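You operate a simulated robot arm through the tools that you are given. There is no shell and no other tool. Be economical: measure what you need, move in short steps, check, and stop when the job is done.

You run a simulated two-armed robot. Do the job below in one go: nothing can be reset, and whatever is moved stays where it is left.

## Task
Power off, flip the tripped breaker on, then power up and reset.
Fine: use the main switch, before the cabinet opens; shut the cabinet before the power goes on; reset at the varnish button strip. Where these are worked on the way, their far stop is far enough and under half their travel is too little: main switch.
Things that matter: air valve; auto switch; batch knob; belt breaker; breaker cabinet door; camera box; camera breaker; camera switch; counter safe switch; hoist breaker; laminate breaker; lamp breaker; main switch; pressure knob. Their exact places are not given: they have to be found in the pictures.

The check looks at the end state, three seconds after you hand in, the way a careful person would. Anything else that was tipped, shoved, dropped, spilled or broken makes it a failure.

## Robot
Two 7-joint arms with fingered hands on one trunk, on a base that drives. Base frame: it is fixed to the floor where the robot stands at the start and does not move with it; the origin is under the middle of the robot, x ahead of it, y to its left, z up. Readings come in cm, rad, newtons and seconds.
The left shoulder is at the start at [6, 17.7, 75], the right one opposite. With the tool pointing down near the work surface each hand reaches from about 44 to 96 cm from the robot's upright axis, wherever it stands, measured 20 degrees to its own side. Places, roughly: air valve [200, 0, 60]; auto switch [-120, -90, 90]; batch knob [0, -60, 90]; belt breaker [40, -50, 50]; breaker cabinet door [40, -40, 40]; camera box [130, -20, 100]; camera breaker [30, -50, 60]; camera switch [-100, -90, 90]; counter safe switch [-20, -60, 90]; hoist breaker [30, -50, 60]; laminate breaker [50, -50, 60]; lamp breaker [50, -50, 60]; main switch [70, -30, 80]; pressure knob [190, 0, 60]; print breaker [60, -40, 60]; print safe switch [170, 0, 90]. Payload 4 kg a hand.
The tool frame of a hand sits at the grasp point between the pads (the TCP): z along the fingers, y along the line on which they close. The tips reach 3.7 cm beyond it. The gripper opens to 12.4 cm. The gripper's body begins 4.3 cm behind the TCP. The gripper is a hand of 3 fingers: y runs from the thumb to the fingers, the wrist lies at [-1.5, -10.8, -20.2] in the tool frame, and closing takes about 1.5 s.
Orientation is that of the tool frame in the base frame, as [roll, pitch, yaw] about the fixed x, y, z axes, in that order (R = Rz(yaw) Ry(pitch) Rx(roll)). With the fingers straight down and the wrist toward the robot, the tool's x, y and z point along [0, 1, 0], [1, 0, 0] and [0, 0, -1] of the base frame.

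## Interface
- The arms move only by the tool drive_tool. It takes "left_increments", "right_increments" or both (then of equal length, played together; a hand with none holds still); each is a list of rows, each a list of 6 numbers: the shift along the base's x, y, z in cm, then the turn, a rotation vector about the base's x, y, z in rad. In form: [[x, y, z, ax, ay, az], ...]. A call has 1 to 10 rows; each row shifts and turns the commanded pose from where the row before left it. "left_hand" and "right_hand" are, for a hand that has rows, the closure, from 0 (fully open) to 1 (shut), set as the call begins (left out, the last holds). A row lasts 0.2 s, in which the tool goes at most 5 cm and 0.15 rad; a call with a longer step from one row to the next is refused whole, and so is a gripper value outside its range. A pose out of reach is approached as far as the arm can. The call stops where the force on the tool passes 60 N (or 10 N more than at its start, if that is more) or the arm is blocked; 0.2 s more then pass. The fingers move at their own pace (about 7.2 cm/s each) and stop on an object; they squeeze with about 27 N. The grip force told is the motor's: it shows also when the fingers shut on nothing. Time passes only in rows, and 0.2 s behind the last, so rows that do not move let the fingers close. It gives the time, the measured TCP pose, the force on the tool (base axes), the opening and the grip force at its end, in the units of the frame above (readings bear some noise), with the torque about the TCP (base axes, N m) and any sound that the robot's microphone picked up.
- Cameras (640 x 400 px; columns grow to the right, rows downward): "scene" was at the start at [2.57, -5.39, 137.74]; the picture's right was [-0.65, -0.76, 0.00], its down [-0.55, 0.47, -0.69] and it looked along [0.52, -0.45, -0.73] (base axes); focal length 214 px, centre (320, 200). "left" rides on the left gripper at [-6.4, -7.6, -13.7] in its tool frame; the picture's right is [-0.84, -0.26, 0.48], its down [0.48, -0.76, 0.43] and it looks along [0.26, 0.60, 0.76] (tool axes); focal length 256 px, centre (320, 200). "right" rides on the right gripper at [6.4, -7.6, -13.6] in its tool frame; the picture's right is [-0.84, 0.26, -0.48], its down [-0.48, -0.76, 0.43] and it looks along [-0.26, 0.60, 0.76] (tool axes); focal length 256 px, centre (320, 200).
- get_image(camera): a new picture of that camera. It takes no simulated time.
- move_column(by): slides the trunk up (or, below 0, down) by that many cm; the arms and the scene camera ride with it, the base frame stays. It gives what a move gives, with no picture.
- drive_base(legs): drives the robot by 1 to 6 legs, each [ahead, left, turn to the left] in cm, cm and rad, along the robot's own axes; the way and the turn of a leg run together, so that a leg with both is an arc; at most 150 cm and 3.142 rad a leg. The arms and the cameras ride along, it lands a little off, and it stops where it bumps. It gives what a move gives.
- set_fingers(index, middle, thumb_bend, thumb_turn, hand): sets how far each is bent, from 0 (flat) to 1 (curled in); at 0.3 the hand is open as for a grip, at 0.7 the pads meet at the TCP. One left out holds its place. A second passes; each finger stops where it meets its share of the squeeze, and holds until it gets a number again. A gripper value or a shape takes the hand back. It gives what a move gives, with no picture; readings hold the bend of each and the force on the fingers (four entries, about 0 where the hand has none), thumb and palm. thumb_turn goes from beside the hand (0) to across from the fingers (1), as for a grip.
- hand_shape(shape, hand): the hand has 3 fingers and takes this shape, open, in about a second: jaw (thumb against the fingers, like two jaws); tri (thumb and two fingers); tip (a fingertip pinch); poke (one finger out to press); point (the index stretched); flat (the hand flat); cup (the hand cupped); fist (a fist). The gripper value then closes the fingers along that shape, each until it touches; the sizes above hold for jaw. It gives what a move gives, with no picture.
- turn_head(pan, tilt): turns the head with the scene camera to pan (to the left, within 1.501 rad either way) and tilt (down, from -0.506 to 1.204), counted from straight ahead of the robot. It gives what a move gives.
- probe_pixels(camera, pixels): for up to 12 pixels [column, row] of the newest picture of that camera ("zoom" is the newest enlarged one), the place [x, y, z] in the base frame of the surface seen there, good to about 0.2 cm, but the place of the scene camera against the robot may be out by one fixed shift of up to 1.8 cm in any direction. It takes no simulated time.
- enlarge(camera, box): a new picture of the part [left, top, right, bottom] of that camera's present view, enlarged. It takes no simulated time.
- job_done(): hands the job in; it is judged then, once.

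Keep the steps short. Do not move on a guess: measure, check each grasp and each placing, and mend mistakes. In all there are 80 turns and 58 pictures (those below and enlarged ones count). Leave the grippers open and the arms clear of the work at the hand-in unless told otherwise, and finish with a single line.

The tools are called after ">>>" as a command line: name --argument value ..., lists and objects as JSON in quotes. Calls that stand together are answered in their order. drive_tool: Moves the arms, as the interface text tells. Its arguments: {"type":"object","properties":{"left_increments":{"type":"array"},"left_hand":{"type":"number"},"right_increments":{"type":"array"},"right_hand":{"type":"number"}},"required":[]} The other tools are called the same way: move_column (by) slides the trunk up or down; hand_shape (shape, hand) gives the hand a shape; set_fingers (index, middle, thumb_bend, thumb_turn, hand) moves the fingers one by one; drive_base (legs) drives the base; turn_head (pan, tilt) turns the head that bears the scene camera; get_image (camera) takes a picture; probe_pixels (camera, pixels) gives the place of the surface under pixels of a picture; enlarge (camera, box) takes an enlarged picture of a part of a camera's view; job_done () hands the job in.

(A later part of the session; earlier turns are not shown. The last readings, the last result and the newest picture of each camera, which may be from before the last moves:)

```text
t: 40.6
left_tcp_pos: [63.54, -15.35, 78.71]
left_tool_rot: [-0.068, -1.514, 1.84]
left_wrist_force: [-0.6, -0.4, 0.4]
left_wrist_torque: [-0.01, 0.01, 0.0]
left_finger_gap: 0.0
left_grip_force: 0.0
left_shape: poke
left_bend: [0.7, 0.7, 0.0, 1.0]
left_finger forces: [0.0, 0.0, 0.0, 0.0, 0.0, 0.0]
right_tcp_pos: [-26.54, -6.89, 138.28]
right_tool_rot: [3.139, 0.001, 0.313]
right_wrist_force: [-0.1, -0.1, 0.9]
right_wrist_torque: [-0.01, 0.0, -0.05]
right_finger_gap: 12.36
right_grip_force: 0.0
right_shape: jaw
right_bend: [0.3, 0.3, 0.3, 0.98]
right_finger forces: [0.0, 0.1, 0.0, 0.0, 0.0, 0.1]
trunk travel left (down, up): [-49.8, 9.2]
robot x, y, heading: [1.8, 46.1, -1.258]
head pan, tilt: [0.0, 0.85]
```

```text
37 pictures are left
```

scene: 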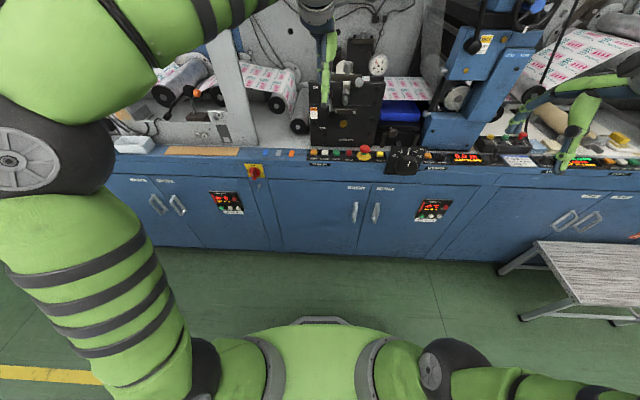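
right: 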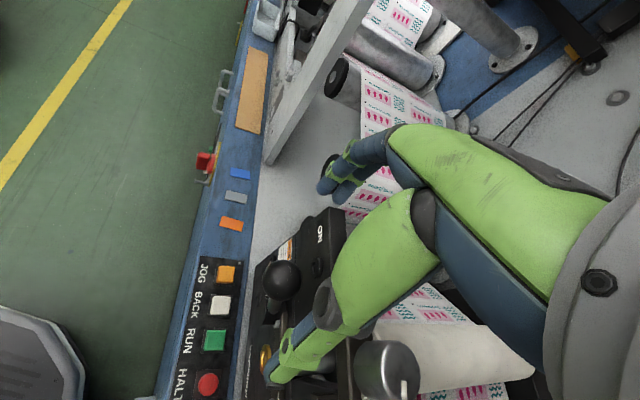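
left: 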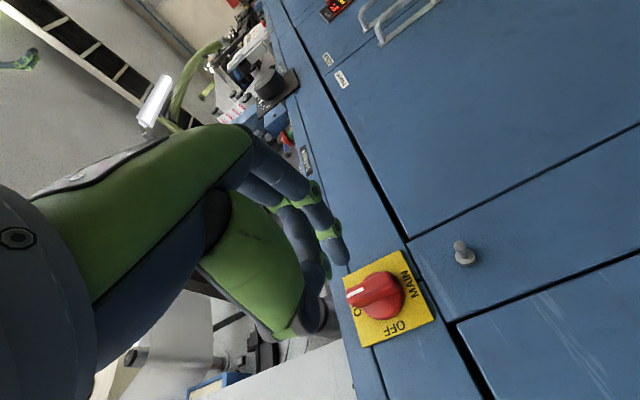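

The poke shape puts the fingertips near the TCP axis. I probe the fingertip and handle.

>>> probe_pixels --camera "left" --pixels '[[342, 258], [335, 240], [345, 250], [322, 262], [328, 275], [318, 225], [340, 236], [355, 291], [375, 283], [372, 300]]'

>>> enlarge --camera "left" --box '[240, 170, 440, 350]'

```text
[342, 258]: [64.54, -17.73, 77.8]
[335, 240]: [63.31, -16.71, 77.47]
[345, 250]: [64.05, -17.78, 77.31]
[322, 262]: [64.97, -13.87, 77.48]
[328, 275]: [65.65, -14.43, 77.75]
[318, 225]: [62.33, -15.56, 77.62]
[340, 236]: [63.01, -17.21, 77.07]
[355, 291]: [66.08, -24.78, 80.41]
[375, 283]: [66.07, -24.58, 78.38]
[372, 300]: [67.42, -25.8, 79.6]
```

```text
2.22 times, centred on (340, 260) of left
```

zoom: 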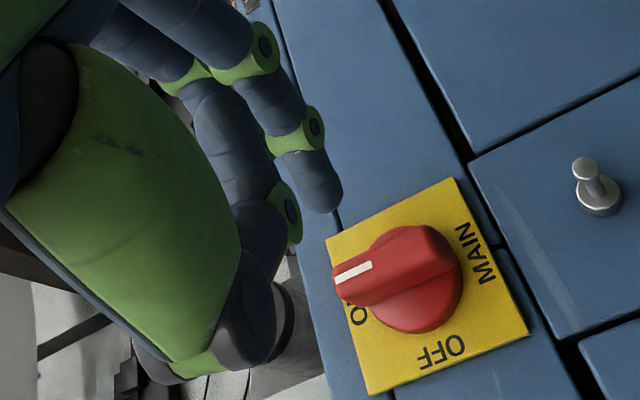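

The fingertip reaches ~3 cm beyond the TCP. I place it to the right of the handle's upper end, then go in beside it.

>>> drive_tool --left_increments '[[-1.4, -0.46, 0.6, 0, 0, 0], [-1.45, -0.46, 0.7, 0, 0, 0], [0.85, -2.63, 0, 0, 0, 0], [0.85, -2.63, 0, 0, 0, 0], [0.8, -2.5, 0, 0, 0, 0], [0, 0, 0, 0, 0, 0]]'

>>> get_image --camera "left"

```text
t: 42.0
left_tcp_pos: [63.3, -24.04, 80.24]
left_tool_rot: [-0.135, -1.516, 1.907]
left_wrist_force: [-1.1, -0.2, -0.3]
left_wrist_torque: [-0.02, -0.01, 0.0]
left_finger_gap: 0.0
left_grip_force: 0.0
left_shape: poke
left_bend: [0.7, 0.7, 0.0, 1.0]
left_finger forces: [0.0, 0.1, 0.1, 0.0, 0.0, 0.1]
left hand out of reach, approached as far as the arm can: row 1
right_tcp_pos: [-26.54, -6.94, 138.43]
right_tool_rot: [3.141, 0.001, 0.313]
right_wrist_force: [-1.2, -0.1, -0.4]
right_wrist_torque: [-0.02, -0.02, -0.02]
right_finger_gap: 12.38
right_grip_force: 0.1
right_shape: jaw
right_bend: [0.3, 0.3, 0.3, 0.98]
right_finger forces: [0.0, 0.0, 0.0, 0.0, 0.0, 0.0]
trunk travel left (down, up): [-49.8, 9.2]
robot x, y, heading: [1.69, 45.56, -1.258]
head pan, tilt: [0.0, 0.85]
```

```text
35 pictures are left
```

left: 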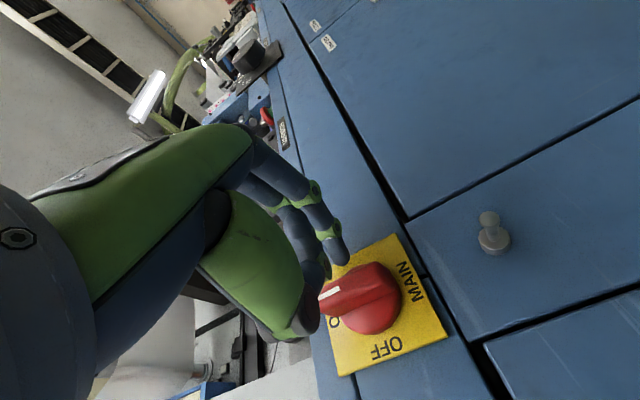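

The fingertip is right of the handle's upper end. Now I push left in a shallow arc.

>>> drive_tool --left_increments '[[0.57, 0.185, 0.1, 0, 0, 0], [0.57, 0.185, 0.2, 0, 0, 0], [0.57, 0.185, 0.2, 0, 0, 0], [0.57, 0.185, 0.1, 0, 0, 0], [0.57, 0.185, 0, 0, 0, 0], [0.57, 0.185, -0.2, 0, 0, 0], [0.57, 0.185, -0.3, 0, 0, 0], [0.38, 0.12, -0.5, 0, 0, 0], [0.1, 0.03, -0.6, 0, 0, 0]]'

>>> get_image --camera "left"

```text
t: 43.9
left_tcp_pos: [66.55, -22.91, 81.09]
left_tool_rot: [-0.038, -1.489, 1.786]
left_wrist_force: [-25.8, 21.9, 28.1]
left_wrist_torque: [-0.44, 0.56, -0.88]
left_finger_gap: 0.0
left_grip_force: 0.1
left_shape: poke
left_bend: [0.7, 0.7, 0.0, 1.0]
left_finger forces: [45.4, 0.1, 0.0, 0.0, 0.1, 0.0]
right_tcp_pos: [-26.97, -6.62, 138.47]
right_tool_rot: [3.135, -0.002, 0.311]
right_wrist_force: [0.1, 0.6, 0.1]
right_wrist_torque: [0.0, 0.03, 0.01]
right_finger_gap: 12.4
right_grip_force: 0.0
right_shape: jaw
right_bend: [0.3, 0.3, 0.3, 0.98]
right_finger forces: [0.1, 0.0, 0.0, 0.0, 0.2, 0.0]
trunk travel left (down, up): [-49.8, 9.2]
robot x, y, heading: [2.13, 45.84, -1.258]
head pan, tilt: [0.0, 0.85]
stopped in row 9 (left hand): the force on the tool passed its limit (the readings are from after the stop); the commanded pose is now the measured one
```

```text
34 pictures are left
```

left: 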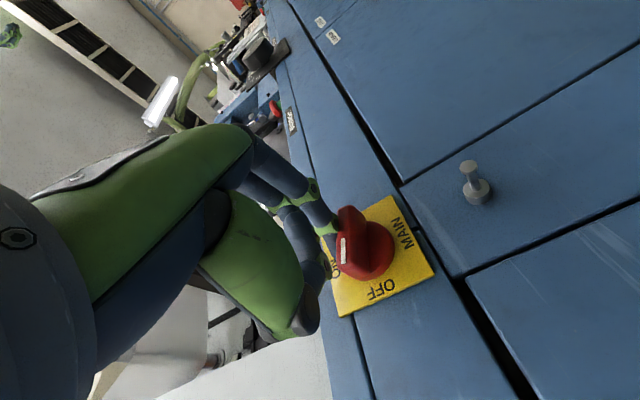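

The handle turned partly. I enlarge to see its angle.

>>> enlarge --camera "left" --box '[270, 160, 450, 330]'

>>> probe_pixels --camera "zoom" --pixels '[[250, 330], [262, 295], [280, 200], [300, 380], [330, 200], [360, 250], [230, 260], [240, 390]]'

```text
2.35 times, centred on (360, 245) of left
```

zoom: 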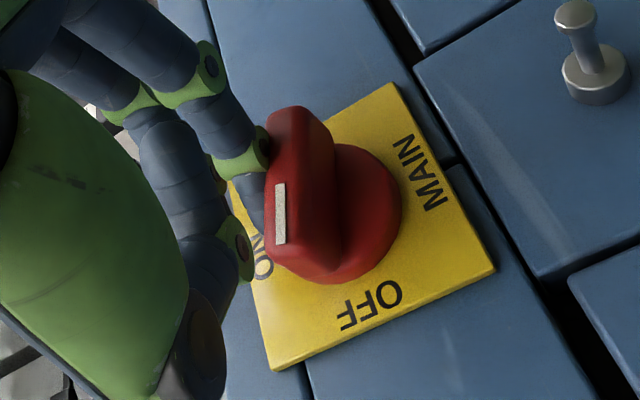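

```text
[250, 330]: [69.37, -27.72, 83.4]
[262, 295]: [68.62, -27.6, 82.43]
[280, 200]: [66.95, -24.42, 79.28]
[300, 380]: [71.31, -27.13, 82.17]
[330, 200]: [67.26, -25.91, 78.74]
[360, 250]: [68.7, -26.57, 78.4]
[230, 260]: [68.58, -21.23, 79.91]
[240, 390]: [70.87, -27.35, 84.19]
```

It is about 70° round. I continue pushing left and down for the rest.

>>> drive_tool --left_increments '[[0.5, 0.16, 0.1, 0, 0, 0], [0.45, 0.15, -0.2, 0, 0, 0], [0.2, 0.06, -0.4, 0, 0, 0], [0.1, 0.03, -0.4, 0, 0, 0], [0, 0, -0.4, 0, 0, 0]]'

>>> enlarge --camera "left" --box '[270, 160, 450, 330]'

```text
t: 44.7
left_tcp_pos: [67.41, -22.71, 81.19]
left_tool_rot: [0.007, -1.479, 1.729]
left_wrist_force: [-26.6, 29.4, 25.7]
left_wrist_torque: [-0.26, 0.81, -1.23]
left_finger_gap: 0.0
left_grip_force: 0.1
left_shape: poke
left_bend: [0.7, 0.7, 0.0, 1.0]
left_finger forces: [45.7, 0.1, 0.0, 0.0, 0.0, 0.0]
right_tcp_pos: [-26.99, -6.47, 138.32]
right_tool_rot: [3.136, -0.001, 0.311]
right_wrist_force: [-0.3, 0.3, -0.1]
right_wrist_torque: [0.0, 0.02, 0.0]
right_finger_gap: 12.38
right_grip_force: 0.1
right_shape: jaw
right_bend: [0.3, 0.3, 0.3, 0.98]
right_finger forces: [0.0, 0.1, 0.1, 0.0, 0.1, 0.0]
trunk travel left (down, up): [-49.8, 9.2]
robot x, y, heading: [1.77, 45.79, -1.259]
head pan, tilt: [0.0, 0.85]
stopped in row 4 (left hand): the force on the tool passed its limit (the readings are from after the stop); the commanded pose is now the measured one
```

```text
2.35 times, centred on (360, 245) of left
```

zoom: 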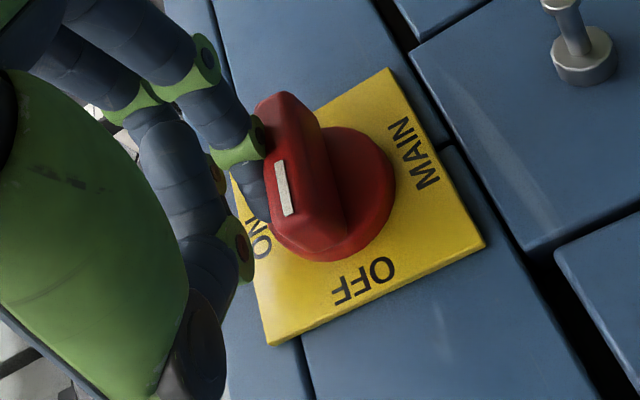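

Nearly there. I take another bite further out on the handle and push down to make sure of the stop.

>>> drive_tool --left_increments '[[-0.1, 0.2, 0.3, 0, 0, 0], [0.6, 0.1, 0.2, 0, 0, 0], [0.4, 0.0, 0, 0, 0, 0], [0, 0, -0.4, 0, 0, 0], [0, 0, -0.5, 0, 0, 0], [0, 0, -0.5, 0, 0, 0], [0, 0, -0.5, 0, 0, 0]]'

>>> drive_tool --left_increments '[[-0.3, 0.9, 0.5, 0, 0, 0], [-0.9, 2.8, 0.3, 0, 0, 0], [-0.9, 2.8, 0, 0, 0, 0], [0, 0, 0, 0, 0, 0]]'

>>> enlarge --camera "left" --box '[270, 190, 450, 360]'

```text
t: 46.1
left_tcp_pos: [67.99, -22.55, 81.24]
left_tool_rot: [0.03, -1.466, 1.694]
left_wrist_force: [-27.2, 28.6, 27.3]
left_wrist_torque: [-0.3, 0.81, -1.2]
left_finger_gap: 0.0
left_grip_force: 0.1
left_shape: poke
left_bend: [0.7, 0.7, 0.0, 1.0]
left_finger forces: [49.3, 0.0, 0.0, 0.1, 0.1, 0.0]
right_tcp_pos: [-26.99, -6.42, 138.45]
right_tool_rot: [3.137, -0.002, 0.311]
right_wrist_force: [1.2, 0.3, 0.0]
right_wrist_torque: [0.0, 0.0, 0.02]
right_finger_gap: 12.39
right_grip_force: 0.1
right_shape: jaw
right_bend: [0.3, 0.3, 0.3, 0.98]
right_finger forces: [0.1, 0.0, 0.0, 0.1, 0.0, 0.0]
trunk travel left (down, up): [-49.8, 9.2]
robot x, y, heading: [2.18, 46.22, -1.256]
head pan, tilt: [0.0, 0.85]
stopped in row 6 (left hand): the force on the tool passed its limit (the readings are from after the stop); the commanded pose is now the measured one
```

```text
t: 47.1
left_tcp_pos: [66.51, -16.13, 81.38]
left_tool_rot: [0.034, -1.476, 1.702]
left_wrist_force: [-0.3, 0.1, -0.5]
left_wrist_torque: [0.0, 0.0, 0.01]
left_finger_gap: 0.0
left_grip_force: 0.2
left_shape: poke
left_bend: [0.7, 0.7, 0.0, 1.0]
left_finger forces: [0.1, 0.1, 0.1, 0.0, 0.0, 0.0]
right_tcp_pos: [-26.68, -6.87, 138.35]
right_tool_rot: [3.141, 0.0, 0.31]
right_wrist_force: [-0.4, -0.8, -0.7]
right_wrist_torque: [0.01, -0.05, -0.02]
right_finger_gap: 12.38
right_grip_force: 0.1
right_shape: jaw
right_bend: [0.3, 0.3, 0.3, 0.98]
right_finger forces: [0.0, 0.0, 0.0, 0.1, 0.1, 0.1]
trunk travel left (down, up): [-49.8, 9.2]
robot x, y, heading: [1.95, 45.83, -1.262]
head pan, tilt: [0.0, 0.85]
```

```text
2.35 times, centred on (360, 275) of left
```

zoom: 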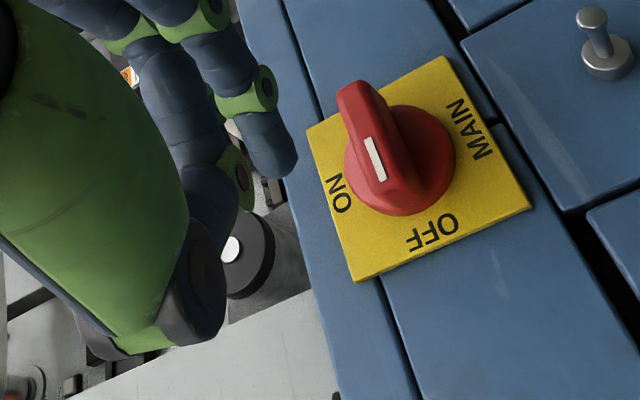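

The main switch is at OFF. Next I fold the left arm away (up and back, fingers down) to clear the door's swing.

>>> drive_tool --left_increments '[[-0.9, 2.7, 0.5, 0, 0, 0], [-0.9, 2.7, 1.5, 0.0557, 0.109, 0.0866], [-2, 1.15, 3.1, 0.0557, 0.109, 0.0866], [-2, 1.15, 3.1, 0.0557, 0.109, 0.0866], [-2, 1.15, 3.1, 0.0557, 0.109, 0.0866], [-2, 1.15, 3.1, 0.0557, 0.109, 0.0866], [-2, 1.15, 3.1, 0.0557, 0.109, 0.0866], [-2, 1.15, 3.1, 0.0557, 0.109, 0.0866], [-2, 1.15, 3.1, 0.0557, 0.109, 0.0866], [-2, 1.15, 3.1, 0.0557, 0.109, 0.0866]]'

>>> drive_tool --left_increments '[[-2, 1, 3.1, 0.0557, 0.109, 0.0866], [-2, 1, 3.1, 0.0557, 0.109, 0.0866], [-2, 1, 3.1, 0.0557, 0.109, 0.0866], [-2, 0, 3.1, 0.0557, 0.109, 0.0866], [-2, 0, 3.1, 0.0557, 0.109, 0.0866], [0, 0, 0, 0, 0, 0], [0, 0, 0, 0, 0, 0]]'

>>> get_image --camera "scene"

```text
t: 49.3
left_tcp_pos: [33.72, -1.08, 89.55]
left_tool_rot: [2.602, -0.635, 0.05]
left_wrist_force: [-0.5, -0.3, -0.1]
left_wrist_torque: [0.01, 0.0, -0.01]
left_finger_gap: 0.0
left_grip_force: 0.1
left_shape: poke
left_bend: [0.7, 0.7, 0.0, 1.0]
left_finger forces: [0.1, 0.0, 0.0, 0.0, 0.1, 0.0]
left hand out of reach, approached as far as the arm can: row 2, 3, 4, 5, 6, 7, 8, 9, 10
right_tcp_pos: [-26.67, -6.79, 138.38]
right_tool_rot: [3.141, 0.001, 0.311]
right_wrist_force: [0.2, -0.1, -0.9]
right_wrist_torque: [-0.04, -0.03, 0.01]
right_finger_gap: 12.39
right_grip_force: 0.0
right_shape: jaw
right_bend: [0.3, 0.3, 0.3, 0.98]
right_finger forces: [0.0, 0.0, 0.0, 0.0, 0.0, 0.0]
trunk travel left (down, up): [-49.8, 9.2]
robot x, y, heading: [2.09, 45.68, -1.266]
head pan, tilt: [0.0, 0.85]
```

```text
t: 50.9
left_tcp_pos: [23.78, 1.83, 105.18]
left_tool_rot: [3.0, -0.145, 0.329]
left_wrist_force: [-0.6, -0.5, 0.4]
left_wrist_torque: [-0.05, 0.02, 0.02]
left_finger_gap: 0.0
left_grip_force: 0.0
left_shape: poke
left_bend: [0.7, 0.7, 0.0, 1.0]
left_finger forces: [0.0, 0.0, 0.1, 0.0, 0.1, 0.0]
right_tcp_pos: [-26.68, -6.88, 138.28]
right_tool_rot: [3.14, 0.001, 0.309]
right_wrist_force: [-0.1, -0.3, -0.8]
right_wrist_torque: [-0.02, 0.02, 0.01]
right_finger_gap: 12.35
right_grip_force: 0.1
right_shape: jaw
right_bend: [0.3, 0.3, 0.3, 0.98]
right_finger forces: [0.0, 0.0, 0.1, 0.0, 0.0, 0.0]
trunk travel left (down, up): [-49.8, 9.2]
robot x, y, heading: [1.69, 46.07, -1.256]
head pan, tilt: [0.0, 0.85]
```

```text
30 pictures are left
```

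scene: 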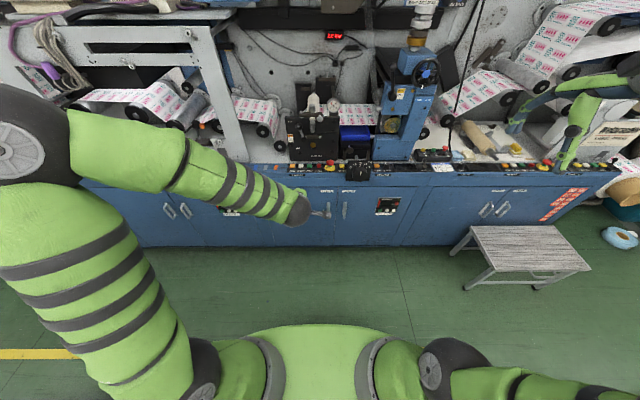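

The left hand is in the way of the right; I move it up and left while the right hand comes down and turns forward (wrist to the right).

>>> drive_tool --left_increments '[[2.4, 0.75, 2.2, 0, 0, 0], [2.4, 0.75, 2.2, 0, 0, 0], [2.4, 0.75, 2.2, 0, 0, 0], [2.4, 0.75, 2.2, 0, 0, 0], [2.4, 0.75, 2.2, 0, 0, 0], [2.4, 0.75, 2.2, 0, 0, 0], [2.4, 0.75, 2.2, 0, 0, 0], [2.4, 0.75, 2.2, 0, 0, 0], [2.4, 0.75, 2.2, 0, 0, 0], [2.4, 0.75, 2.2, 0, 0, 0]]' --right_increments '[[1.8, 0.3, -4.4, -0.109, 0.0557, 0.0866], [1.8, 0.3, -4.4, -0.109, 0.0557, 0.0866], [1.8, 0.3, -4.4, -0.109, 0.0557, 0.0866], [1.8, 0.3, -4.4, -0.109, 0.0557, 0.0866], [1.8, 0.3, -4.4, -0.109, 0.0557, 0.0866], [1.8, 0.3, -4.4, -0.109, 0.0557, 0.0866], [1.8, 0.3, -4.4, -0.109, 0.0557, 0.0866], [1.8, 0.3, -4.4, -0.109, 0.0557, 0.0866], [1.8, 0.3, -4.4, -0.109, 0.0557, 0.0866], [1.8, 0.3, -4.4, -0.109, 0.0557, 0.0866]]'

```text
t: 53.1
left_tcp_pos: [47.72, 9.4, 127.12]
left_tool_rot: [3.003, -0.146, 0.33]
left_wrist_force: [-0.2, 0.6, -1.3]
left_wrist_torque: [0.04, -0.01, 0.01]
left_finger_gap: 0.01
left_grip_force: 0.1
left_shape: poke
left_bend: [0.7, 0.7, 0.0, 1.0]
left_finger forces: [0.1, 0.1, 0.1, 0.1, 0.0, 0.0]
right_tcp_pos: [-10.99, -15.3, 99.33]
right_tool_rot: [2.525, 1.085, 0.917]
right_wrist_force: [-0.2, 0.0, -0.5]
right_wrist_torque: [0.01, 0.01, -0.01]
right_finger_gap: 12.37
right_grip_force: 0.0
right_shape: jaw
right_bend: [0.3, 0.3, 0.3, 0.98]
right_finger forces: [0.0, 0.0, 0.0, 0.0, 0.1, 0.0]
right hand out of reach, approached as far as the arm can: row 5, 6, 7, 8, 9
trunk travel left (down, up): [-49.8, 9.2]
robot x, y, heading: [2.09, 45.68, -1.26]
head pan, tilt: [0.0, 0.85]
```

>>> drive_tool --right_increments '[[2.7, -0.9, -3.9, -0.109, 0.0557, 0.0866], [2.7, -0.9, -3.9, -0.109, 0.0557, 0.0866], [2.7, -0.9, -3.9, -0.109, 0.0557, 0.0866], [2.7, -0.9, -3.9, -0.109, 0.0557, 0.0866], [2.7, -0.9, -3.9, 0, 0, 0], [2.7, -0.9, -3.9, 0, 0, 0], [2.7, -0.9, -3.9, 0, 0, 0], [2.7, -0.9, -3.9, 0, 0, 0], [2.7, -0.9, -3.9, 0, 0, 0], [2.7, -0.9, -3.9, 0, 0, 0]]'

>>> get_image --camera "right"

```text
t: 55.3
left_tcp_pos: [47.71, 9.42, 127.06]
left_tool_rot: [3.0, -0.146, 0.33]
left_wrist_force: [-0.6, 0.3, 0.6]
left_wrist_torque: [0.0, -0.01, -0.03]
left_finger_gap: 0.01
left_grip_force: 0.0
left_shape: poke
left_bend: [0.7, 0.7, 0.0, 1.0]
left_finger forces: [0.0, 0.0, 0.0, 0.1, 0.1, 0.0]
right_tcp_pos: [16.03, -24.12, 60.47]
right_tool_rot: [0.34, 1.568, -0.915]
right_wrist_force: [-0.2, -0.5, 0.3]
right_wrist_torque: [0.02, 0.01, 0.0]
right_finger_gap: 12.37
right_grip_force: 0.0
right_shape: jaw
right_bend: [0.3, 0.3, 0.3, 0.98]
right_finger forces: [0.1, 0.0, 0.1, 0.1, 0.0, 0.1]
trunk travel left (down, up): [-49.8, 9.2]
robot x, y, heading: [2.14, 46.13, -1.258]
head pan, tilt: [0.0, 0.85]
```

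```text
29 pictures are left
```

right: 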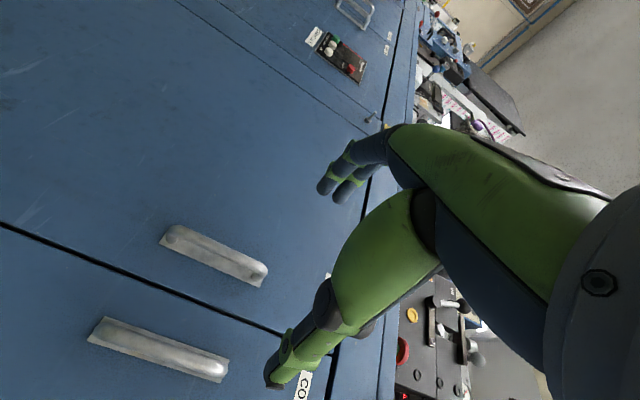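

Exact tracking. The breaker handle is the upper one at (212,255); I probe it.

>>> probe_pixels --camera "right" --pixels '[[170, 232], [212, 252], [255, 272], [185, 250], [230, 270], [262, 262], [200, 300], [120, 200], [205, 240], [278, 325]]'

>>> enlarge --camera "right" --box '[80, 190, 320, 390]'

```text
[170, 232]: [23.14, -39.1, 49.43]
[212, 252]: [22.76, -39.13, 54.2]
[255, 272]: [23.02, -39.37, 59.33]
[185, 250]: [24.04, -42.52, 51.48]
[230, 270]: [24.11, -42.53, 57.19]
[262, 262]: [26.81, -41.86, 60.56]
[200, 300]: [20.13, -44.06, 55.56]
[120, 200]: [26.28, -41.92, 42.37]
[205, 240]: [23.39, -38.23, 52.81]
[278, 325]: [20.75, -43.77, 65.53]
```

```text
2.00 times, centred on (200, 290) of right
```

zoom: 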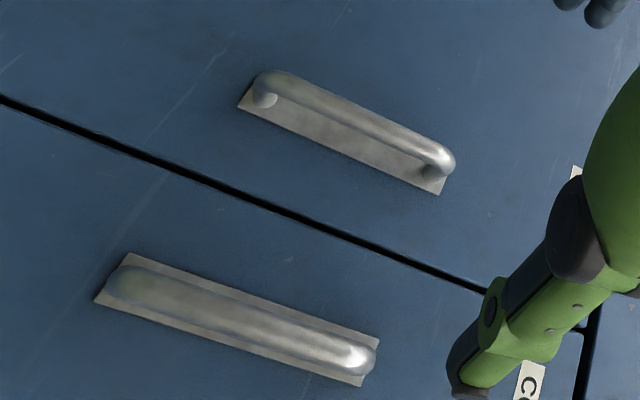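

The bar is at u=10, z 49.5–60, standing ~3.5 cm off. I half close the jaws (the neighbouring handle is near), align, then advance around the bar.

>>> drive_tool --right_increments '[[1.0, 0.32, -2.8, 0, 0, 0], [1.0, 0.33, -2.9, 0, 0, 0], [0, 0, 0, 0, 0, 0], [0, 0, 0, 0, 0, 0], [1.15, -3.54, 0, 0, 0, 0], [1.15, -3.54, 0, 0, 0, 0], [0.6, -1.77, 0, 0, 0, 0], [0, 0, 0, 0, 0, 0]]' --right_hand 0.5

>>> get_image --camera "right"

```text
t: 57.1
left_tcp_pos: [47.74, 9.33, 127.1]
left_tool_rot: [3.001, -0.145, 0.33]
left_wrist_force: [-0.6, 0.2, 0.5]
left_wrist_torque: [-0.01, -0.03, -0.02]
left_finger_gap: 0.0
left_grip_force: 0.1
left_shape: poke
left_bend: [0.7, 0.7, 0.0, 1.0]
left_finger forces: [0.0, 0.0, 0.0, 0.0, 0.0, 0.0]
right_tcp_pos: [16.71, -30.64, 56.24]
right_tool_rot: [0.122, 1.569, -1.131]
right_wrist_force: [-0.1, 0.4, -0.4]
right_wrist_torque: [0.0, 0.0, -0.04]
right_finger_gap: 6.2
right_grip_force: 0.0
right_shape: jaw
right_bend: [0.42, 0.46, 0.56, 1.0]
right_finger forces: [0.0, 0.0, 0.0, 0.0, 0.0, 0.0]
right hand out of reach, approached as far as the arm can: row 5, 6, 7
trunk travel left (down, up): [-49.8, 9.2]
robot x, y, heading: [1.88, 45.46, -1.258]
head pan, tilt: [0.0, 0.85]
```

```text
27 pictures are left
```

right: 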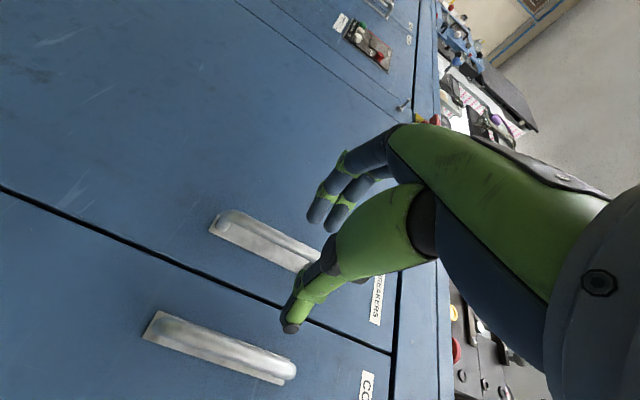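

Out of reach at this height; I lower the trunk 12 cm and re-approach.

>>> move_column --by -12

>>> drive_tool --right_increments '[[0.4, 0.1, 3.5, 0, 0, 0], [0.4, 0.1, 3.5, 0, 0, 0], [0.3, 0.1, 3.4, 0, 0, 0], [0.4, 0.2, 0.3, 0, 0, 0], [0, 0, 0, 0, 0, 0]]'

```text
t: 58.6
left_tcp_pos: [47.85, 9.54, 115.05]
left_tool_rot: [2.999, -0.144, 0.332]
left_wrist_force: [1.1, 0.7, -0.2]
left_wrist_torque: [0.03, -0.01, -0.02]
left_finger_gap: 0.01
left_grip_force: 0.1
left_shape: poke
left_bend: [0.7, 0.7, 0.0, 1.0]
left_finger forces: [0.0, 0.0, 0.0, 0.0, 0.1, 0.1]
right_tcp_pos: [16.77, -30.44, 44.27]
right_tool_rot: [0.026, 1.568, -1.229]
right_wrist_force: [0.3, -0.2, -0.4]
right_wrist_torque: [-0.02, -0.01, -0.02]
right_finger_gap: 6.19
right_grip_force: 0.1
right_shape: jaw
right_bend: [0.42, 0.46, 0.56, 1.0]
right_finger forces: [0.0, 0.0, 0.0, 0.0, 0.0, 0.0]
trunk travel left (down, up): [-37.8, 21.2]
robot x, y, heading: [2.03, 45.61, -1.259]
head pan, tilt: [0.0, 0.85]
```

```text
t: 59.8
left_tcp_pos: [47.77, 9.5, 115.02]
left_tool_rot: [3.001, -0.145, 0.332]
left_wrist_force: [-0.8, 0.2, 0.9]
left_wrist_torque: [-0.03, 0.0, -0.01]
left_finger_gap: 0.0
left_grip_force: 0.0
left_shape: poke
left_bend: [0.7, 0.7, 0.0, 1.0]
left_finger forces: [0.0, 0.0, 0.0, 0.1, 0.0, 0.0]
right_tcp_pos: [18.29, -29.98, 55.06]
right_tool_rot: [0.121, 1.567, -1.133]
right_wrist_force: [0.5, 0.0, -0.3]
right_wrist_torque: [0.0, -0.03, -0.02]
right_finger_gap: 6.21
right_grip_force: 0.0
right_shape: jaw
right_bend: [0.42, 0.46, 0.56, 1.0]
right_finger forces: [0.0, 0.0, 0.0, 0.1, 0.1, 0.0]
trunk travel left (down, up): [-37.8, 21.2]
robot x, y, heading: [1.87, 45.95, -1.259]
head pan, tilt: [0.0, 0.85]
```

>>> drive_tool --right_increments '[[0.83, 0.27, 0, 0, 0, 0], [0.83, 0.27, 0, 0, 0, 0], [0.9, -2.75, 0, 0, 0, 0], [0.9, -2.75, 0, 0, 0, 0], [0.88, -2.7, 0, 0, 0, 0], [0, 0, 0, 0, 0, 0]]'

>>> get_image --camera "right"

```text
t: 61.2
left_tcp_pos: [47.78, 9.5, 115.11]
left_tool_rot: [3.001, -0.145, 0.329]
left_wrist_force: [-0.3, 0.8, 1.0]
left_wrist_torque: [0.01, 0.02, -0.04]
left_finger_gap: 0.01
left_grip_force: 0.2
left_shape: poke
left_bend: [0.7, 0.7, 0.0, 1.0]
left_finger forces: [0.1, 0.0, 0.1, 0.0, 0.0, 0.1]
right_tcp_pos: [22.68, -37.68, 54.88]
right_tool_rot: [0.541, 1.568, -0.712]
right_wrist_force: [-0.7, 0.5, 0.4]
right_wrist_torque: [-0.01, 0.0, 0.0]
right_finger_gap: 6.19
right_grip_force: 0.0
right_shape: jaw
right_bend: [0.42, 0.46, 0.56, 1.0]
right_finger forces: [0.0, 0.0, 0.0, 0.0, 0.1, 0.0]
trunk travel left (down, up): [-37.8, 21.2]
robot x, y, heading: [1.88, 45.67, -1.26]
head pan, tilt: [0.0, 0.85]
```

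```text
26 pictures are left
```

right: 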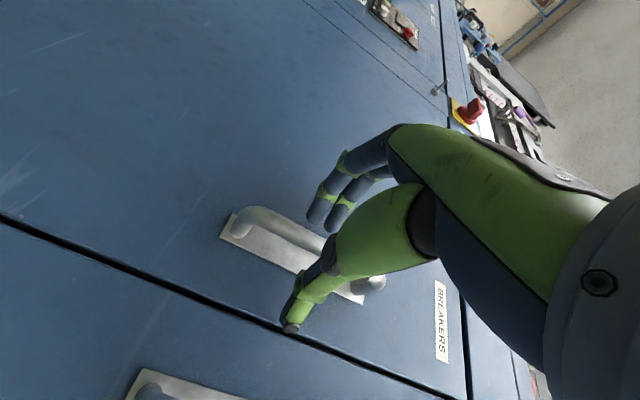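

The bar is between the pads. I close and then pull the door gently open along its arc.

>>> drive_tool --right_increments '[[0, 0, 0, 0, 0, 0], [0, 0, 0, 0, 0, 0], [0, 0, 0, 0, 0, 0], [0, 0, 0, 0, 0, 0], [0, 0, 0, 0, 0, 0], [0, 0, 0, 0, 0, 0]]' --right_hand 1

>>> drive_tool --right_increments '[[-0.33, 1.9, 0, 0, 0, 0], [-0.33, 1.92, 0, 0, 0, 0], [-0.14, 1.92, 0, 0, 0, 0], [-0.13, 1.93, 0, 0, 0, 0], [0.05, 1.93, 0, 0, 0, 0], [0.06, 1.93, 0, 0, 0, 0], [0, 0, 0, 0, 0, 0]]'

>>> get_image --camera "scene"

```text
t: 62.6
left_tcp_pos: [47.83, 9.49, 115.2]
left_tool_rot: [3.001, -0.145, 0.33]
left_wrist_force: [-0.2, -0.2, -0.4]
left_wrist_torque: [0.03, -0.02, -0.04]
left_finger_gap: 0.0
left_grip_force: 0.1
left_shape: poke
left_bend: [0.7, 0.7, 0.0, 1.0]
left_finger forces: [0.0, 0.0, 0.1, 0.0, 0.0, 0.1]
right_tcp_pos: [22.57, -37.82, 55.07]
right_tool_rot: [0.224, 1.566, -1.031]
right_wrist_force: [-7.9, -2.2, -0.1]
right_wrist_torque: [-0.02, -0.06, 0.0]
right_finger_gap: 0.17
right_grip_force: 26.4
right_shape: jaw
right_bend: [0.7, 0.7, 0.66, 1.0]
right_finger forces: [17.5, 7.6, 0.0, 0.0, 30.5, 0.0]
trunk travel left (down, up): [-37.8, 21.2]
robot x, y, heading: [1.77, 45.87, -1.254]
head pan, tilt: [0.0, 0.85]
```

```text
t: 64.2
left_tcp_pos: [47.65, 9.59, 115.09]
left_tool_rot: [3.001, -0.144, 0.331]
left_wrist_force: [0.4, 0.1, 0.1]
left_wrist_torque: [-0.02, 0.0, -0.02]
left_finger_gap: 0.0
left_grip_force: 0.1
left_shape: poke
left_bend: [0.7, 0.7, 0.0, 1.0]
left_finger forces: [0.1, 0.1, 0.0, 0.1, 0.0, 0.0]
right_tcp_pos: [21.62, -26.11, 55.0]
right_tool_rot: [0.168, 1.568, -1.088]
right_wrist_force: [-18.2, 0.9, 0.9]
right_wrist_torque: [-0.02, -0.02, -0.32]
right_finger_gap: 0.12
right_grip_force: 27.1
right_shape: jaw
right_bend: [0.7, 0.7, 0.66, 1.0]
right_finger forces: [22.4, 11.5, 0.0, 0.0, 40.6, 0.0]
trunk travel left (down, up): [-37.8, 21.2]
robot x, y, heading: [1.77, 46.11, -1.26]
head pan, tilt: [0.0, 0.85]
```

```text
25 pictures are left
```

scene: 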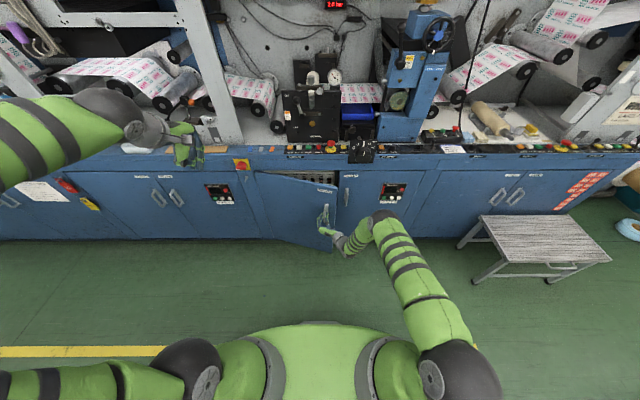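

The door is swinging open with the breakers visible. I continue the arc, letting the hand turn with the door.

>>> drive_tool --right_increments '[[0.15, 1.95, 0, 0, 0, -0.05], [0.25, 1.97, 0, 0, 0, -0.05], [0.45, 1.94, 0, 0, 0, -0.05], [0.45, 1.93, 0, 0, 0, -0.05], [0.64, 1.88, 0, 0, 0, -0.05], [0.64, 1.88, 0, 0, 0, -0.05], [0, 0, 0, 0, 0, 0]]'

```text
t: 65.8
left_tcp_pos: [47.76, 9.54, 115.11]
left_tool_rot: [3.002, -0.147, 0.331]
left_wrist_force: [-0.2, 0.5, -0.5]
left_wrist_torque: [-0.01, 0.04, -0.02]
left_finger_gap: 0.0
left_grip_force: 0.0
left_shape: poke
left_bend: [0.7, 0.7, 0.0, 1.0]
left_finger forces: [0.0, 0.0, 0.1, 0.0, 0.0, 0.0]
right_tcp_pos: [24.35, -14.57, 54.95]
right_tool_rot: [0.28, 1.567, -1.272]
right_wrist_force: [-11.6, 4.8, -1.4]
right_wrist_torque: [0.04, -0.05, -0.23]
right_finger_gap: 0.09
right_grip_force: 26.7
right_shape: jaw
right_bend: [0.7, 0.7, 0.67, 1.0]
right_finger forces: [22.4, 10.9, 0.0, 0.0, 37.7, 0.0]
trunk travel left (down, up): [-37.8, 21.2]
robot x, y, heading: [2.21, 45.66, -1.261]
head pan, tilt: [0.0, 0.85]
```

>>> drive_tool --right_increments '[[0.8, 1.8, 0, 0, 0, -0.05], [0.8, 1.8, 0, 0, 0, -0.05], [1.0, 1.7, 0, 0, 0, -0.05], [1.0, 1.7, 0, 0, 0, -0.05], [1.1, 1.6, 0, 0, 0, -0.05], [1.15, 1.55, 0, 0, 0, -0.05], [0, 0, 0, 0, 0, 0]]'

>>> get_image --camera "scene"

```text
t: 67.4
left_tcp_pos: [47.79, 9.49, 115.24]
left_tool_rot: [3.002, -0.144, 0.331]
left_wrist_force: [0.0, 0.0, 0.6]
left_wrist_torque: [-0.01, 0.01, 0.01]
left_finger_gap: 0.02
left_grip_force: 0.1
left_shape: poke
left_bend: [0.7, 0.7, 0.0, 1.0]
left_finger forces: [0.1, 0.0, 0.1, 0.0, 0.0, 0.0]
right_tcp_pos: [30.03, -4.37, 54.95]
right_tool_rot: [-0.137, 1.567, -1.991]
right_wrist_force: [-14.6, 10.5, -0.9]
right_wrist_torque: [0.02, 0.01, -0.18]
right_finger_gap: 0.09
right_grip_force: 27.0
right_shape: jaw
right_bend: [0.7, 0.7, 0.67, 1.0]
right_finger forces: [20.5, 10.3, 0.1, 0.0, 40.4, 0.0]
trunk travel left (down, up): [-37.8, 21.2]
robot x, y, heading: [1.91, 46.13, -1.26]
head pan, tilt: [0.0, 0.85]
```

```text
24 pictures are left
```

scene: 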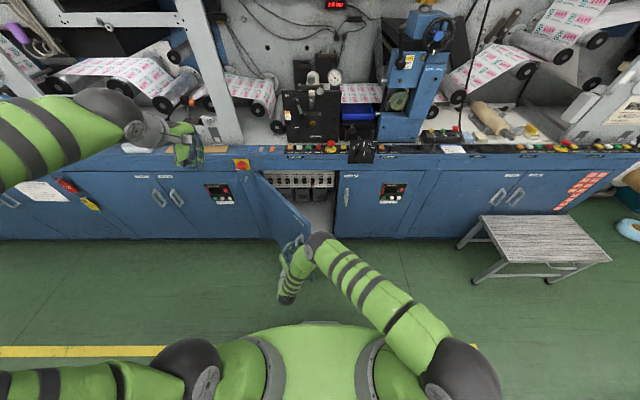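

>>> drive_tool --right_increments '[[1.3, 1.47, 0, 0, 0, -0.05], [1.3, 1.47, 0, 0, 0, -0.05], [1.45, 1.35, 0, 0, 0, -0.05], [1.45, 1.35, 0, 0, 0, -0.05], [1.55, 1.2, 0, 0, 0, -0.05], [1.55, 1.2, 0, 0, 0, -0.05], [0, 0, 0, 0, 0, 0]]'

>>> enlarge --camera "scene" --box '[220, 140, 380, 240]'

```text
t: 68.7
left_tcp_pos: [47.83, 9.56, 115.04]
left_tool_rot: [3.001, -0.145, 0.33]
left_wrist_force: [0.8, 0.0, -0.1]
left_wrist_torque: [0.0, -0.01, -0.01]
left_finger_gap: 0.02
left_grip_force: 0.0
left_shape: poke
left_bend: [0.7, 0.7, 0.0, 1.0]
left_finger forces: [0.0, 0.0, 0.0, 0.0, 0.1, 0.0]
right_tcp_pos: [36.84, 2.22, 56.08]
right_tool_rot: [-1.93, 1.542, 2.233]
right_wrist_force: [-9.5, 12.1, -16.5]
right_wrist_torque: [0.34, 0.09, -0.1]
right_finger_gap: 0.48
right_grip_force: 26.9
right_shape: jaw
right_bend: [0.7, 0.7, 0.66, 0.95]
right_finger forces: [19.6, 7.8, 0.0, 0.0, 43.8, 0.0]
right hand out of reach, approached as far as the arm can: row 5, 6
trunk travel left (down, up): [-37.8, 21.2]
robot x, y, heading: [2.1, 45.45, -1.262]
head pan, tilt: [0.0, 0.85]
stopped in row 6 (right hand): the force on the tool passed its limit (the readings are from after the stop); the commanded pose is now the measured one
```

```text
4.00 times, centred on (300, 190) of scene
```

zoom: 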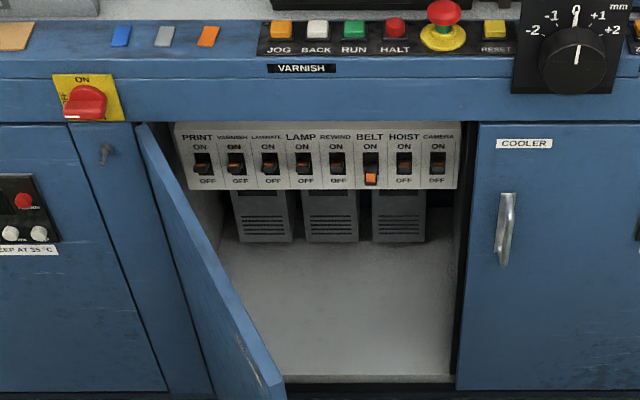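

The breakers are visible; BELT looks different. I enlarge and probe, and release the door handle.

>>> enlarge --camera "scene" --box '[260, 165, 340, 195]'

>>> probe_pixels --camera "zoom" --pixels '[[70, 190], [385, 150], [385, 220], [380, 240], [355, 180], [510, 140], [265, 130], [345, 60], [200, 60], [490, 60]]'

>>> drive_tool --right_increments '[[0, 0, 0, 0, 0, 0], [0, 0, 0, 0, 0, 0], [0, 0, 0, 0, 0, 0], [0, 0, 0, 0, 0, 0], [0, 0, 0, 0, 0, 0]]' --right_hand 0.5

>>> get_image --camera "right"

```text
8.00 times, centred on (300, 180) of scene
```

zoom: 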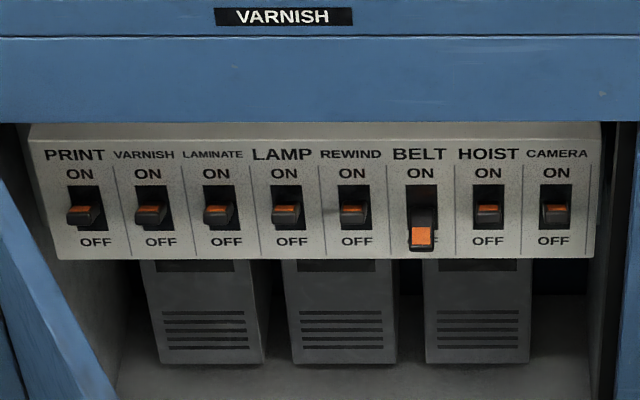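

```text
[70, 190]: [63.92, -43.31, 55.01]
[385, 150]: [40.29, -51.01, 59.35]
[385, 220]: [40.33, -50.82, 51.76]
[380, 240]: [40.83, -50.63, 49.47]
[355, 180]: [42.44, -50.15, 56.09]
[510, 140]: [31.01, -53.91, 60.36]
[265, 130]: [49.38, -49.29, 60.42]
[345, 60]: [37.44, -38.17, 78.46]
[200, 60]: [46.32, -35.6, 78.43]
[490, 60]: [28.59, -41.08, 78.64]
```

```text
t: 69.9
left_tcp_pos: [47.75, 9.5, 115.05]
left_tool_rot: [3.0, -0.145, 0.33]
left_wrist_force: [0.0, 0.3, 0.0]
left_wrist_torque: [-0.01, 0.01, -0.02]
left_finger_gap: 0.02
left_grip_force: 0.0
left_shape: poke
left_bend: [0.7, 0.7, 0.0, 1.0]
left_finger forces: [0.1, 0.0, 0.1, 0.1, 0.0, 0.0]
right_tcp_pos: [36.96, 1.87, 56.52]
right_tool_rot: [-1.965, 1.55, 2.2]
right_wrist_force: [-0.1, 0.1, -0.6]
right_wrist_torque: [0.0, -0.01, 0.0]
right_finger_gap: 6.18
right_grip_force: 0.0
right_shape: jaw
right_bend: [0.42, 0.46, 0.56, 1.0]
right_finger forces: [0.1, 0.0, 0.1, 0.1, 0.0, 0.0]
trunk travel left (down, up): [-37.8, 21.2]
robot x, y, heading: [2.08, 45.98, -1.258]
head pan, tilt: [0.0, 0.85]
```

```text
21 pictures are left
```

right: 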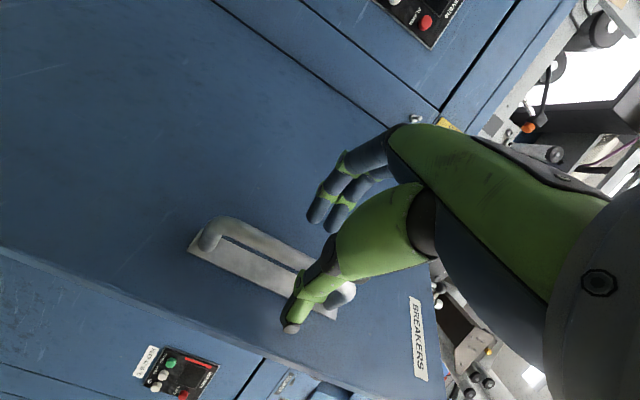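

BELT is the only breaker down; the others are up. I open the right hand fully and draw it off the handle along its own axis.

>>> drive_tool --right_increments '[[0, 0, 0, 0, 0, 0], [0, 0, 0, 0, 0, 0], [0.9, 1.5, 0, 0, 0, 0], [0.9, 1.5, 0, 0, 0, 0], [0.9, 1.6, 0, 0, 0, 0], [0.6, 1.6, 0, 0, 0, 0], [0, 0, 0, 0, 0, 0]]' --right_hand 0

>>> get_image --camera "right"

```text
t: 71.5
left_tcp_pos: [47.83, 9.51, 115.19]
left_tool_rot: [3.0, -0.145, 0.328]
left_wrist_force: [0.2, 1.2, 0.8]
left_wrist_torque: [0.0, -0.01, -0.02]
left_finger_gap: 0.0
left_grip_force: 0.0
left_shape: poke
left_bend: [0.7, 0.7, 0.0, 1.0]
left_finger forces: [0.0, 0.1, 0.0, 0.0, 0.0, 0.0]
right_tcp_pos: [40.27, 6.07, 58.86]
right_tool_rot: [-1.918, 1.55, 2.248]
right_wrist_force: [-0.4, -0.5, -0.9]
right_wrist_torque: [-0.01, 0.01, 0.01]
right_finger_gap: 12.36
right_grip_force: 0.0
right_shape: jaw
right_bend: [0.3, 0.3, 0.3, 0.98]
right_finger forces: [0.0, 0.0, 0.1, 0.1, 0.1, 0.0]
right hand out of reach, approached as far as the arm can: row 3, 4, 5, 6
trunk travel left (down, up): [-37.8, 21.2]
robot x, y, heading: [1.58, 45.66, -1.259]
head pan, tilt: [0.0, 0.85]
```

```text
20 pictures are left
```

right: 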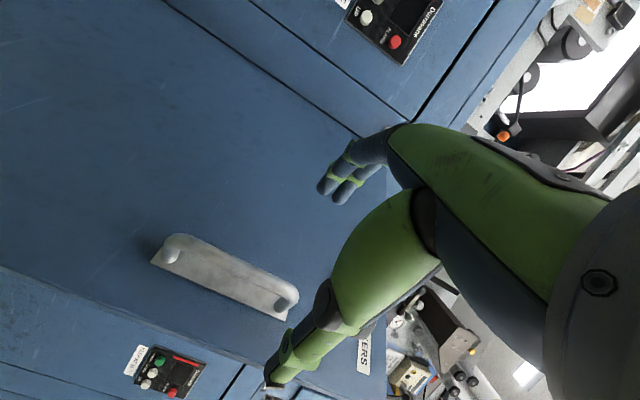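

Clear of the handle. I swing the right hand around the door's free end, turning it to face the cabinet again.

>>> drive_tool --right_increments '[[-1.5, 2.5, 0, 0, 0, 0], [-2.5, 1.5, 0, 0, 0, 0.05], [-3.5, -0.5, 0, 0, 0, 0.12], [-3.8, -1.0, 0, 0, 0, 0.12], [-3.8, -1.0, 0, 0, 0, 0.12], [-3.8, -1.0, -0.5, 0, 0, 0.12], [-3.8, -1.2, -0.5, 0, 0, 0.12], [-3.8, -1.2, -0.5, 0, 0, 0.12], [-2, -2, 0, 0, 0, 0.093], [0, 0, 0, 0, 0, 0]]'

>>> hand_shape --shape "poke" --hand "right"

>>> get_image --camera "right"

```text
t: 73.7
left_tcp_pos: [47.74, 9.43, 115.03]
left_tool_rot: [3.001, -0.144, 0.329]
left_wrist_force: [0.2, 0.9, 0.1]
left_wrist_torque: [-0.01, 0.0, -0.02]
left_finger_gap: 0.01
left_grip_force: 0.1
left_shape: poke
left_bend: [0.7, 0.7, 0.0, 1.0]
left_finger forces: [0.0, 0.1, 0.0, 0.1, 0.0, 0.0]
right_tcp_pos: [13.96, 1.54, 58.36]
right_tool_rot: [-2.048, 1.545, 2.976]
right_wrist_force: [-0.4, -0.6, 0.9]
right_wrist_torque: [0.01, 0.01, 0.0]
right_finger_gap: 12.41
right_grip_force: 0.1
right_shape: jaw
right_bend: [0.3, 0.3, 0.3, 0.98]
right_finger forces: [0.0, 0.1, 0.0, 0.0, 0.0, 0.0]
right hand out of reach, approached as far as the arm can: row 9
trunk travel left (down, up): [-37.8, 21.2]
robot x, y, heading: [1.99, 45.58, -1.262]
head pan, tilt: [0.0, 0.85]
```

```text
t: 74.6
left_tcp_pos: [47.8, 9.45, 115.04]
left_tool_rot: [3.0, -0.146, 0.329]
left_wrist_force: [0.4, 0.0, -0.5]
left_wrist_torque: [0.02, -0.03, 0.02]
left_finger_gap: 0.0
left_grip_force: 0.1
left_shape: poke
left_bend: [0.7, 0.7, 0.0, 1.0]
left_finger forces: [0.1, 0.0, 0.0, 0.0, 0.1, 0.0]
right_tcp_pos: [14.01, 1.53, 58.36]
right_tool_rot: [-2.01, 1.547, 3.012]
right_wrist_force: [0.6, 0.0, -0.7]
right_wrist_torque: [-0.02, 0.0, -0.01]
right_finger_gap: 0.02
right_grip_force: 0.1
right_shape: poke
right_bend: [0.7, 0.7, 0.0, 1.0]
right_finger forces: [0.1, 0.0, 0.0, 0.0, 0.0, 0.0]
trunk travel left (down, up): [-37.8, 21.2]
robot x, y, heading: [1.86, 45.75, -1.263]
head pan, tilt: [0.0, 0.85]
```

```text
19 pictures are left
```

right: 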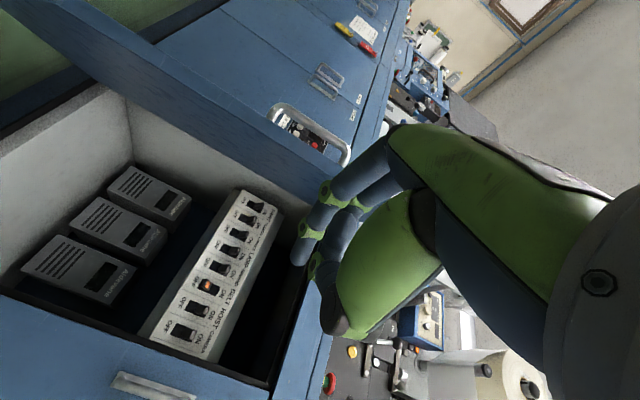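

A clear view into the cabinet with BELT's lever down at about (207,287). I enlarge and probe.

>>> enlarge --camera "right" --box '[140, 180, 340, 370]'

>>> probe_pixels --camera "right" --pixels '[[203, 285], [208, 288], [215, 292], [206, 280], [196, 307], [220, 267], [180, 333], [228, 285], [190, 285], [298, 250], [308, 265], [240, 165]]'

```text
2.11 times, centred on (240, 275) of right
```

zoom: 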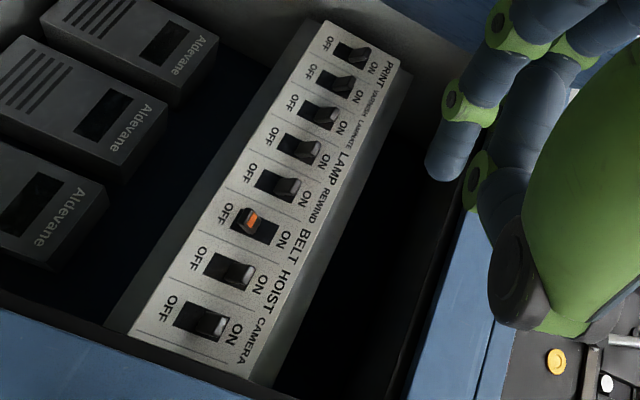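

```text
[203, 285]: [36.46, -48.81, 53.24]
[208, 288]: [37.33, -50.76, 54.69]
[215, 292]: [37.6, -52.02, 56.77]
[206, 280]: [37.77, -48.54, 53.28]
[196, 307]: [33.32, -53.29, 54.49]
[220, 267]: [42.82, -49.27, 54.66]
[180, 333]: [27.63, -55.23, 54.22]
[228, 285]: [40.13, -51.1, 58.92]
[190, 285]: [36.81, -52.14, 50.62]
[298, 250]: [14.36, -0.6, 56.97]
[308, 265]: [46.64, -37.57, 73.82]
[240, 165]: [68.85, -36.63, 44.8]
```

BELT's lever tip is at u≈20.2, n≈−57.7, z≈53, about 3 cm proud of the panel. It's too far for the arm from here, so I drive 14 cm ahead and lower the trunk 10 cm.

>>> drive_base --legs '[[14, 0, 0]]'

>>> move_column --by -10

```text
t: 75.9
left_tcp_pos: [52.17, -3.94, 114.99]
left_tool_rot: [3.001, -0.144, 0.331]
left_wrist_force: [-0.2, -0.5, 0.0]
left_wrist_torque: [-0.01, 0.02, 0.0]
left_finger_gap: 0.02
left_grip_force: 0.0
left_shape: poke
left_bend: [0.7, 0.7, 0.0, 1.0]
left_finger forces: [0.0, 0.1, 0.0, 0.0, 0.0, 0.1]
right_tcp_pos: [18.34, -11.98, 58.31]
right_tool_rot: [-2.046, 1.546, 2.979]
right_wrist_force: [0.0, 0.0, -0.5]
right_wrist_torque: [0.0, -0.02, 0.01]
right_finger_gap: 0.0
right_grip_force: 0.0
right_shape: poke
right_bend: [0.7, 0.7, 0.0, 1.0]
right_finger forces: [0.0, 0.1, 0.0, 0.1, 0.1, 0.0]
trunk travel left (down, up): [-37.8, 21.2]
robot x, y, heading: [6.72, 32.22, -1.259]
head pan, tilt: [0.0, 0.85]
```

```text
t: 77.3
left_tcp_pos: [52.05, -3.91, 105.04]
left_tool_rot: [3.001, -0.145, 0.332]
left_wrist_force: [0.0, 0.5, -0.1]
left_wrist_torque: [0.01, 0.0, 0.0]
left_finger_gap: 0.0
left_grip_force: 0.1
left_shape: poke
left_bend: [0.7, 0.7, 0.0, 1.0]
left_finger forces: [0.1, 0.1, 0.0, 0.0, 0.0, 0.0]
right_tcp_pos: [18.29, -11.97, 48.28]
right_tool_rot: [-2.0, 1.547, 3.025]
right_wrist_force: [1.2, 0.8, -0.2]
right_wrist_torque: [0.0, 0.0, 0.01]
right_finger_gap: 0.0
right_grip_force: 0.1
right_shape: poke
right_bend: [0.7, 0.7, 0.0, 1.0]
right_finger forces: [0.1, 0.0, 0.0, 0.0, 0.1, 0.1]
trunk travel left (down, up): [-27.8, 31.2]
robot x, y, heading: [6.04, 31.83, -1.261]
head pan, tilt: [0.0, 0.85]
```

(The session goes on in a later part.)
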